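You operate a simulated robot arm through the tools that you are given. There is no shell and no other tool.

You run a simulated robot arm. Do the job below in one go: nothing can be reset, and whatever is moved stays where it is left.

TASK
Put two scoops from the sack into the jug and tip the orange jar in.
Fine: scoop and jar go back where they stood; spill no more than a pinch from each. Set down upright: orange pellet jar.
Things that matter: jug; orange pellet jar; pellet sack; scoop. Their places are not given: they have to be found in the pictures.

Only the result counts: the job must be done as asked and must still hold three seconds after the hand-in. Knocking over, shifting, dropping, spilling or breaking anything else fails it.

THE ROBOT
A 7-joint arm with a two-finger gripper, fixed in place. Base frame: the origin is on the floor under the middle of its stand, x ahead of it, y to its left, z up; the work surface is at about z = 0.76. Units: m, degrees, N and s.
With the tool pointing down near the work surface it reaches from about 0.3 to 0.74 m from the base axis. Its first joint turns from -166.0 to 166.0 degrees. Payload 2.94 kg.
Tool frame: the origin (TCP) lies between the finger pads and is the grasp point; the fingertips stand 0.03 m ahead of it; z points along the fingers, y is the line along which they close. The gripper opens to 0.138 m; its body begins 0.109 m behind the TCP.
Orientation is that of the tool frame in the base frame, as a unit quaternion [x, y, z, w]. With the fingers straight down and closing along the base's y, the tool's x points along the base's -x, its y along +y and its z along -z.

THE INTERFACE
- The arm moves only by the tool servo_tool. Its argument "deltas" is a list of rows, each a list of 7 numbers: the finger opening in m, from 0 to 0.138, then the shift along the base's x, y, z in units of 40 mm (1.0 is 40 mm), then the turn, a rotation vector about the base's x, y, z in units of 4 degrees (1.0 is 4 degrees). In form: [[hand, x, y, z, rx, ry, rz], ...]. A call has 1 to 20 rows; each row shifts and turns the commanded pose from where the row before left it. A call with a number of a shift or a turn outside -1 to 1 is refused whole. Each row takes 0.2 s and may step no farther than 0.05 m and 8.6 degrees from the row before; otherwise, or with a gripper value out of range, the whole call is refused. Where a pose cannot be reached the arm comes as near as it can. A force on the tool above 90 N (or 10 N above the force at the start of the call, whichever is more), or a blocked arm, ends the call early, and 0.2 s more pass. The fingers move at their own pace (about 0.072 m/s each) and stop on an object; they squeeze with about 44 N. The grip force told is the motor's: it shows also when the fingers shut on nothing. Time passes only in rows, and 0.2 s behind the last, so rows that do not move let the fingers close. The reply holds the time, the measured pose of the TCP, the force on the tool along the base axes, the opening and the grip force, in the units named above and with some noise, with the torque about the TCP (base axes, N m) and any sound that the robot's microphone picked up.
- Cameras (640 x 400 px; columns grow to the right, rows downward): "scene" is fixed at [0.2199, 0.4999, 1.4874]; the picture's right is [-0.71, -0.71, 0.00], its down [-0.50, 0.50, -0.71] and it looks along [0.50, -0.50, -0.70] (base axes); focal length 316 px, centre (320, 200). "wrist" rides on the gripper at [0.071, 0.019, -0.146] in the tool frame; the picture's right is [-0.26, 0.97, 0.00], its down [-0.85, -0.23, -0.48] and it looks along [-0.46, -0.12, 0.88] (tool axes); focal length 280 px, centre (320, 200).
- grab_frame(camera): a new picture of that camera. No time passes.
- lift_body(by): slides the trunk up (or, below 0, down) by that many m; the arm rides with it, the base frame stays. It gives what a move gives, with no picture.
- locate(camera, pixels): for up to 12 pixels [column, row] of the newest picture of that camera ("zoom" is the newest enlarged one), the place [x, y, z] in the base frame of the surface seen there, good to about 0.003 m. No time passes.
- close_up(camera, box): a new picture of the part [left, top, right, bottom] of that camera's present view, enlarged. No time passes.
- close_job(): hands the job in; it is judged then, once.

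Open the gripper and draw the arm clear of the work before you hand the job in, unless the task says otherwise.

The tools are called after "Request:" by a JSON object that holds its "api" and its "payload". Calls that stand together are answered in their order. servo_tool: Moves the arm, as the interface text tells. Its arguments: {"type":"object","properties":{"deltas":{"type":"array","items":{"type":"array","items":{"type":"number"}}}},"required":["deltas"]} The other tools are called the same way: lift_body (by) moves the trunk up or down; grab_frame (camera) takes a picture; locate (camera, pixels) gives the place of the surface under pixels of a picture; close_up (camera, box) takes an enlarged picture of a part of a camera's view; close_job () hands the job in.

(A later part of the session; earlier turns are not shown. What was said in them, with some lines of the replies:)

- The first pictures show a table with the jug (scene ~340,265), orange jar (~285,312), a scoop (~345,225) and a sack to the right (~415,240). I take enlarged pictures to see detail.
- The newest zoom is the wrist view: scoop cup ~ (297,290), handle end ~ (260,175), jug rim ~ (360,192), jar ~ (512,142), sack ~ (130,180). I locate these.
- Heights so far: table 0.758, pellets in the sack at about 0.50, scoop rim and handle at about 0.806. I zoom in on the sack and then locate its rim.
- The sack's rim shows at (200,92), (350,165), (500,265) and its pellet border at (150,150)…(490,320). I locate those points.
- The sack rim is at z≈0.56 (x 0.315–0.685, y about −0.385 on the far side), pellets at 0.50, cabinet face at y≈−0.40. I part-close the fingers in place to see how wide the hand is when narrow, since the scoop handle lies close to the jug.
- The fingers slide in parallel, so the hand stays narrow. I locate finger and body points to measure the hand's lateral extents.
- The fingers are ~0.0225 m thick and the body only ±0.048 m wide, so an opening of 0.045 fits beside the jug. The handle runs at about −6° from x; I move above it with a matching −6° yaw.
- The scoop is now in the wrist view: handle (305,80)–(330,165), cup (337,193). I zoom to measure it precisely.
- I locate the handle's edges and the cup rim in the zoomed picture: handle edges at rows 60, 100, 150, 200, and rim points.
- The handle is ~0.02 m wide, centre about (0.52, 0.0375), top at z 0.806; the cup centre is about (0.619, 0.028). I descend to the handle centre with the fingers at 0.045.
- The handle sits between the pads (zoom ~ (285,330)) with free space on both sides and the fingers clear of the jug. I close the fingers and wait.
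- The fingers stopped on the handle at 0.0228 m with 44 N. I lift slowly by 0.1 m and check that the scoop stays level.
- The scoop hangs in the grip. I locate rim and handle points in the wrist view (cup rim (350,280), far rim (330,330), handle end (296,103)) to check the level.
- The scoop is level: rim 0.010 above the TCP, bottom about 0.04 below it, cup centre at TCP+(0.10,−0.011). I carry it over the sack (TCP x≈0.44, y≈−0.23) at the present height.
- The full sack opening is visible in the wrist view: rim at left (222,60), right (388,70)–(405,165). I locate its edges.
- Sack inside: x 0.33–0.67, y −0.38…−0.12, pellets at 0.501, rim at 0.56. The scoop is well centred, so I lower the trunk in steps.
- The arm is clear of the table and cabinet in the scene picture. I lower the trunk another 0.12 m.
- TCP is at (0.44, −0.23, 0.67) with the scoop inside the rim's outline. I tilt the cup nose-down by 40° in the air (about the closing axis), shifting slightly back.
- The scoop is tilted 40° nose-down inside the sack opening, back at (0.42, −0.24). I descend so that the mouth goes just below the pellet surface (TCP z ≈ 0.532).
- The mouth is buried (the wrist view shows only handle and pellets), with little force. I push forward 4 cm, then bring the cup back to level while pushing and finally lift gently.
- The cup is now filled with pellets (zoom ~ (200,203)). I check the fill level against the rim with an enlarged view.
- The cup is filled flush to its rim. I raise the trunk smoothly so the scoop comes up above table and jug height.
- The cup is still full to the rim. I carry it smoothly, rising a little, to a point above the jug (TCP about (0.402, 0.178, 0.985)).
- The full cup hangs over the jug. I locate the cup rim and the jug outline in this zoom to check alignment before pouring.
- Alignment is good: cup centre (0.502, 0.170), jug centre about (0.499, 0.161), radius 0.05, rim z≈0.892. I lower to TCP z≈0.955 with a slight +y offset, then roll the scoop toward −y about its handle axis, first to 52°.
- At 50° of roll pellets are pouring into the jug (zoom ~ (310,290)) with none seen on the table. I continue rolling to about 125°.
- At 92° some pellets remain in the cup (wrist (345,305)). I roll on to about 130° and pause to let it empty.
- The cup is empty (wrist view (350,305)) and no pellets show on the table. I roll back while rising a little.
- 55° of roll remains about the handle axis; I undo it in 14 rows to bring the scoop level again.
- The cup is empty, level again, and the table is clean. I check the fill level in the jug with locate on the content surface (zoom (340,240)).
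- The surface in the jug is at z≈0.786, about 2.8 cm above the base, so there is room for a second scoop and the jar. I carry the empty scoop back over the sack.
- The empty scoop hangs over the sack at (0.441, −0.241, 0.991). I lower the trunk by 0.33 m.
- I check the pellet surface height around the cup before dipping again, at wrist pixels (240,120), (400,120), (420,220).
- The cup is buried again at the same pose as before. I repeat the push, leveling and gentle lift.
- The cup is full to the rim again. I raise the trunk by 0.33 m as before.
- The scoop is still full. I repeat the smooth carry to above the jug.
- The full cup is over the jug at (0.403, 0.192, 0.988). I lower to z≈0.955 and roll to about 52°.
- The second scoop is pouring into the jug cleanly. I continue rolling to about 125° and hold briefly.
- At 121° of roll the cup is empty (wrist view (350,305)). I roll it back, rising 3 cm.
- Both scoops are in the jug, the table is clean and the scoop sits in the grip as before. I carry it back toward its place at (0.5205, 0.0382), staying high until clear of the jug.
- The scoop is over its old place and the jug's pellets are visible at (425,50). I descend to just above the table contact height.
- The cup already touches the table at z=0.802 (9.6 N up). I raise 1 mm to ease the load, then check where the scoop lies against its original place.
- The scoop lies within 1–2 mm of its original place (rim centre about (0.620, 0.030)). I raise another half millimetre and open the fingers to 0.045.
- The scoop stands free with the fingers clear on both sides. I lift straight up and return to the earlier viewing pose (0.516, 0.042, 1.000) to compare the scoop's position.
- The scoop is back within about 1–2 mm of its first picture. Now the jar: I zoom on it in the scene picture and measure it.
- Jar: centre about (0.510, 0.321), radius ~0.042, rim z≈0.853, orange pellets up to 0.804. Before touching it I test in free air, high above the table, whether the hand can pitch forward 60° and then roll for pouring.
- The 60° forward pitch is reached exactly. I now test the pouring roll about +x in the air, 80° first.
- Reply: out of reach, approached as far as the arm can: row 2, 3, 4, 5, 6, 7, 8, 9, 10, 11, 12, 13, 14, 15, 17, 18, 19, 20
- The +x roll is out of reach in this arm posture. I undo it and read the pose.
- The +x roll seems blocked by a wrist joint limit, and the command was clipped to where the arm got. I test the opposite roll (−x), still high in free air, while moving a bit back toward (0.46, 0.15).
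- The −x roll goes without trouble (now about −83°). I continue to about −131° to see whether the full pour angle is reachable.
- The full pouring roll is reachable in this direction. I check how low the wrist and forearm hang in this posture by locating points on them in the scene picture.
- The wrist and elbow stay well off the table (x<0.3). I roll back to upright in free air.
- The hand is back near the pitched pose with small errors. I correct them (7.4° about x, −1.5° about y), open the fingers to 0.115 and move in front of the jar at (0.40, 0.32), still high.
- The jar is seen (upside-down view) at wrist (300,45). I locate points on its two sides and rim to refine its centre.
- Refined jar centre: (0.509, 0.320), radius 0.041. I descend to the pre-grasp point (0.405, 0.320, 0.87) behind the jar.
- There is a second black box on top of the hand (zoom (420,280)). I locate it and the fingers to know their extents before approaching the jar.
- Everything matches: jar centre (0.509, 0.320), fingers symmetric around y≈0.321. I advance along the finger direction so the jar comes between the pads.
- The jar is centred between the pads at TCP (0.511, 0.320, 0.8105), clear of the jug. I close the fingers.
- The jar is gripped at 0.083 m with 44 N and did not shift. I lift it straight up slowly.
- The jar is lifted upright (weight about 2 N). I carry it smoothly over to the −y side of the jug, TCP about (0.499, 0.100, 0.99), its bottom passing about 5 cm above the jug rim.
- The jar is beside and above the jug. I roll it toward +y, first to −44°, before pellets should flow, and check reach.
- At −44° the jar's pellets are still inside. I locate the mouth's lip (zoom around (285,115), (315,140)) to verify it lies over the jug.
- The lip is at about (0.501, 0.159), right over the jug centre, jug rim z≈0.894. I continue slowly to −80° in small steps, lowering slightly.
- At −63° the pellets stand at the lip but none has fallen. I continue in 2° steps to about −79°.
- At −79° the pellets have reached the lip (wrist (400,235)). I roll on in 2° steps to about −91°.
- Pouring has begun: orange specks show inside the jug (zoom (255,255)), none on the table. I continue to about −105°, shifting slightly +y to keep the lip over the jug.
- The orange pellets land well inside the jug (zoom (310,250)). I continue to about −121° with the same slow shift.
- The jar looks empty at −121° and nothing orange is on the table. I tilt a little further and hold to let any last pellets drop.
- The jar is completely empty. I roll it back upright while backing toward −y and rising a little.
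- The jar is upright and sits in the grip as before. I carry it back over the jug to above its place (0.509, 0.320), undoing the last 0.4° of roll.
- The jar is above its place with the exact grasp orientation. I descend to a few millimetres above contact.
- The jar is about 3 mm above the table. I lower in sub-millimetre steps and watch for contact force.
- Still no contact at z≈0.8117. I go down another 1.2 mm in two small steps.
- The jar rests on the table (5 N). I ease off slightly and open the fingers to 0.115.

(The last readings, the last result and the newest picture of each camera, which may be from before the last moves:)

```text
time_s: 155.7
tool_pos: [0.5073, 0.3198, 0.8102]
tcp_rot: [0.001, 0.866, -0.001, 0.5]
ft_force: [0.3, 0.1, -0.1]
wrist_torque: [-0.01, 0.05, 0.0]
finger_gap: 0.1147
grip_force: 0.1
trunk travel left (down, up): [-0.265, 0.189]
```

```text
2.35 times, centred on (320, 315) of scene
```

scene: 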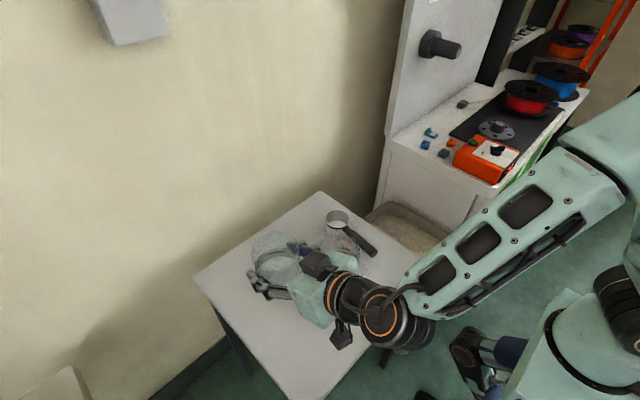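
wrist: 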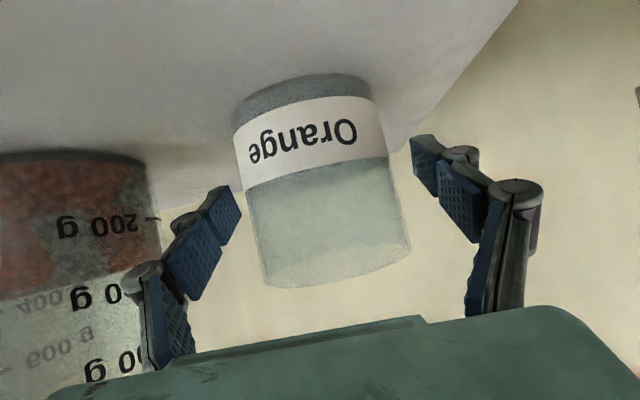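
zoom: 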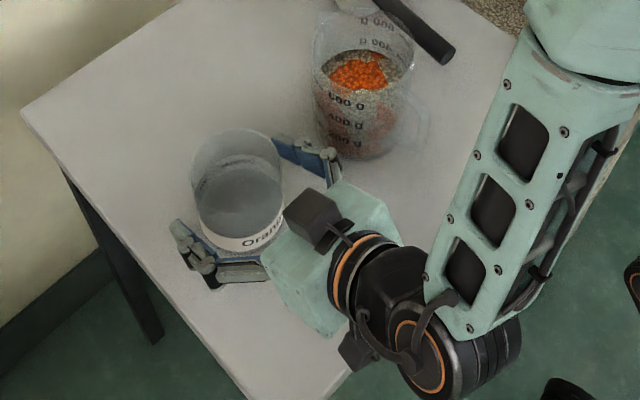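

The jar stands upright, empty, at its old spot in both views. I retract along the finger direction and then rise.

Request:
{"api": "servo_tool", "payload": {"deltas": [[0.115, -0.3, 0, 0.173, 0, 0, 0], [0.115, -0.43, 0, 0.248, 0, 0, 0], [0.115, -0.43, 0, 0.248, 0, 0, 0], [0.115, -0.43, 0, 0.248, 0, 0, 0], [0.115, -0.43, 0, 0.248, 0, 0, 0], [0.115, -0.43, 0, 0.248, 0, 0, 0], [0.115, -0.2, 0, 0.2, 0, 0, 0], [0.115, 0, 0, 0.7, 0, 0, 0], [0.115, 0, 0, 0.8, 0, 0, 0], [0.115, 0, 0, 0.8, 0, 0, 0], [0.115, 0, 0, 0.8, 0, 0, 0], [0.115, 0, 0, 0.8, 0, 0, 0], [0.115, 0, 0, 0, 0, 0, 0]]}}

Request:
{"api": "grab_frame", "payload": {"camera": "scene"}}

Request:
{"api": "close_up", "payload": {"camera": "scene", "box": [190, 180, 450, 400]}}

```text
time_s: 158.5
tool_pos: [0.4021, 0.3189, 1.0306]
tcp_rot: [0.0, 0.866, 0.0, 0.5]
ft_force: [-0.4, 0.1, 0.0]
wrist_torque: [0.02, 0.02, 0.01]
finger_gap: 0.115
grip_force: 0.0
trunk travel left (down, up): [-0.265, 0.189]
```

```text
taken
```

scene: 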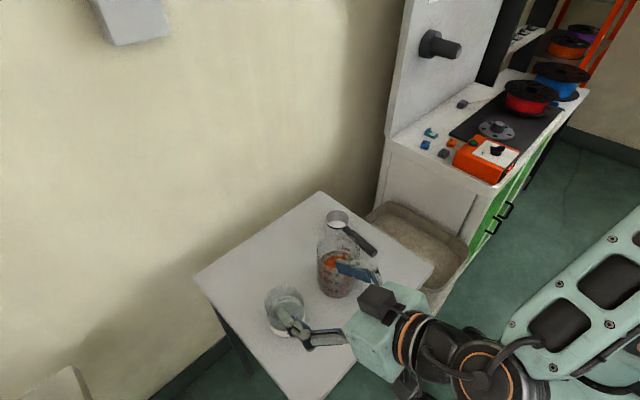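

```text
1.82 times, centred on (320, 290) of scene
```

zoom: 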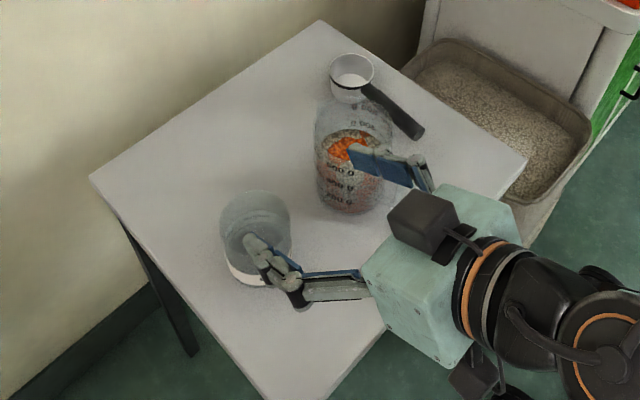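

The work area is clear and all pieces stand. I raise the hand and turn it back to pointing down, away from the objects.

Request:
{"api": "servo_tool", "payload": {"deltas": [[0.115, 0, 0, 0.5, 0, 0, 0], [0.115, 0, 0, 0.5, 0, 0, 0], [0.115, 0, 0, 0.5, 0, 0.8, 0], [0.115, 0, 0, 0.4, 0, 1, 0], [0.115, 0, 0, 0.3, 0, 1, 0], [0.115, 0, 0, 0.3, 0, 1, 0], [0.115, 0, 0, 0.2, 0, 1, 0], [0.115, 0, 0, 0.2, 0, 1, 0], [0.115, 0, 0, 0.2, 0, 1, 0], [0.115, 0, 0, 0.2, 0, 1, 0], [0.115, 0, 0, 0, 0, 1, 0], [0.115, 0, 0, 0, 0, 1, 0], [0.115, 0, 0, 0, 0, 1, 0], [0.115, 0, 0, 0, 0, 1, 0], [0.115, 0, 0, 0, 0, 1, 0], [0.115, 0, 0, 0, 0, 1, 0], [0.115, 0, 0, 0, 0, 1, 0], [0.115, 0, 0, 0, 0, 0, 0]]}}

Request:
{"api": "grab_frame", "payload": {"camera": "wrist"}}

Request:
{"api": "close_up", "payload": {"camera": "scene", "box": [190, 180, 450, 360]}}

```text
time_s: 162.3
tool_pos: [0.4027, 0.3205, 1.1631]
tcp_rot: [0.0, 1.0, -0.001, 0.006]
ft_force: [-0.4, 0.4, 0.2]
wrist_torque: [0.03, 0.03, 0.0]
finger_gap: 0.1151
grip_force: 0.1
trunk travel left (down, up): [-0.265, 0.189]
```

```text
taken
```

wrist: 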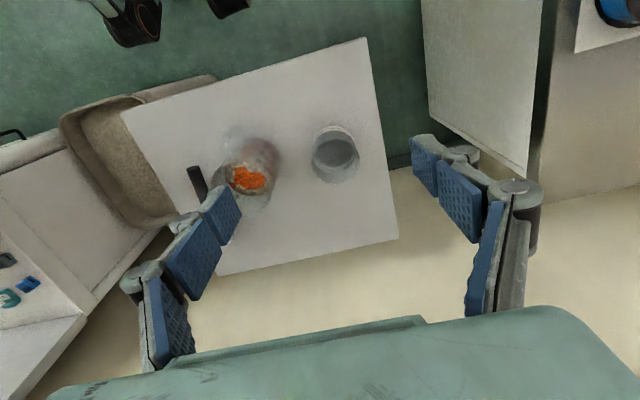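

```text
2.22 times, centred on (320, 270) of scene
```

zoom: 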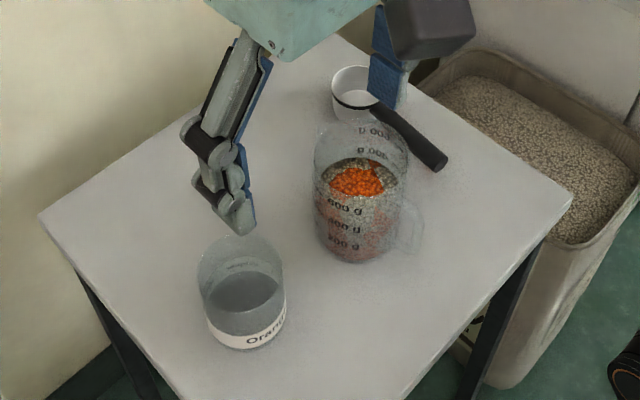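

All stands as wanted: jar empty and upright, pellets with orange in the jug. I lift the trunk a bit more to clear the view and inspect the table and the sack side for spilled pellets.

Request:
{"api": "lift_body", "payload": {"by": 0.12}}

Request:
{"api": "close_up", "payload": {"camera": "scene", "box": [250, 190, 410, 310]}}

Request:
{"api": "close_up", "payload": {"camera": "scene", "box": [340, 190, 500, 310]}}

Request:
{"api": "grab_frame", "payload": {"camera": "scene"}}

```text
time_s: 163.8
tool_pos: [0.4006, 0.3201, 1.2826]
tcp_rot: [0.0, 1.0, -0.001, 0.007]
ft_force: [-0.1, 0.3, 0.3]
wrist_torque: [0.0, 0.0, -0.05]
finger_gap: 0.115
grip_force: 0.0
trunk travel left (down, up): [-0.385, 0.069]
```

```text
3.33 times, centred on (330, 250) of scene
```

zoom: 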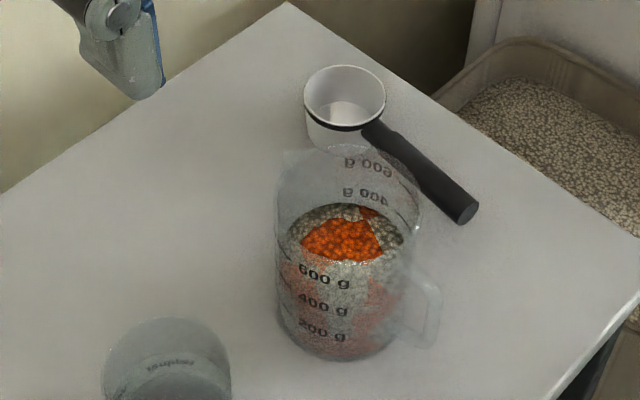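

```text
3.33 times, centred on (420, 250) of scene
```

zoom: 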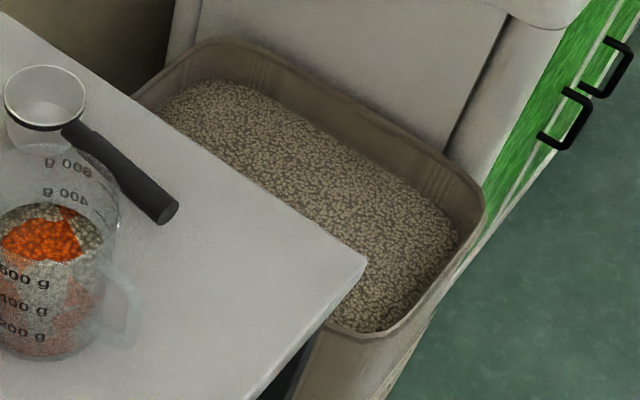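

```text
taken
```

scene: 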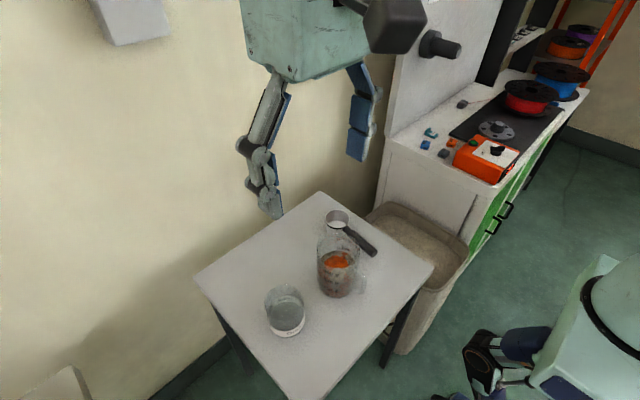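

No pellets lie on table or floor. As a last check I compare jar and scoop positions with the first measurements.

Request:
{"api": "locate", "payload": {"camera": "scene", "pixels": [[337, 216], [372, 250], [345, 230], [270, 327], [285, 334], [300, 325], [268, 305], [304, 300], [285, 290], [340, 258], [320, 262], [340, 296]]}}

Request:
{"api": "close_up", "payload": {"camera": "scene", "box": [245, 265, 325, 345]}}

```text
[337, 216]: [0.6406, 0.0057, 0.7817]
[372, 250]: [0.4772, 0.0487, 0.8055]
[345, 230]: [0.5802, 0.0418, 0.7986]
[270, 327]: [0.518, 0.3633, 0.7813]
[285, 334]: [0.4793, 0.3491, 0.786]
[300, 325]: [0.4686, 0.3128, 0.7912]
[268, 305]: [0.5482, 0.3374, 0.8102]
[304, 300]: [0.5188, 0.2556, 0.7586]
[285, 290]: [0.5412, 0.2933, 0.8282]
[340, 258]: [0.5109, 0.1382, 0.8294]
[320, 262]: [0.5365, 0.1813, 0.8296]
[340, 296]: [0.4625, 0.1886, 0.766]
```

```text
5.00 times, centred on (285, 305) of scene
```

zoom: 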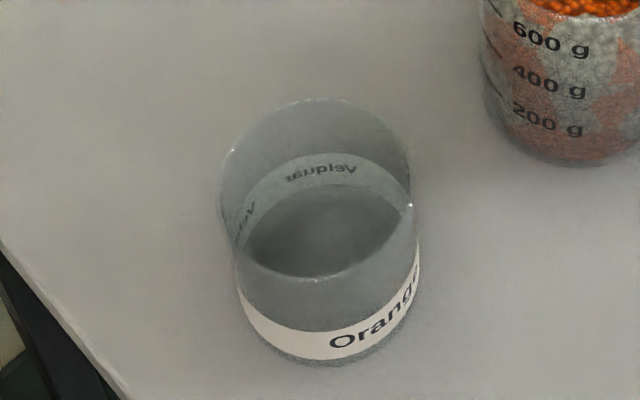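

The jar picture matches the first one, and the scoop points agree within 1–4 mm, close to the 3 mm measuring error. The jug holds two scoops and the orange pellets, and I see no spilled pellets. The gripper is open and drawn clear, so I hand the job in.

Request:
{"api": "close_job", "payload": {}}

```text
The job is handed in.
```

I put two full scoops from the sack into the jug, tipped the orange jar in after them, and handed the job in. No result came back beyond confirmation that it was received.

- **Jug:** it holds both scoops and the orange pellets, with the surface below the rim. I did not move or touch it.
- **Scoop:** it is back where it stood, within about 1–4 mm of its first measured position. The measuring error is about 3 mm.
- **Orange jar:** it is empty and upright. In the final pictures it sits exactly where it did at the start.
- **Spills:** I saw no pellets on the table or around the sack in the closing pictures.

The gripper is open and the arm is raised clear of the table.
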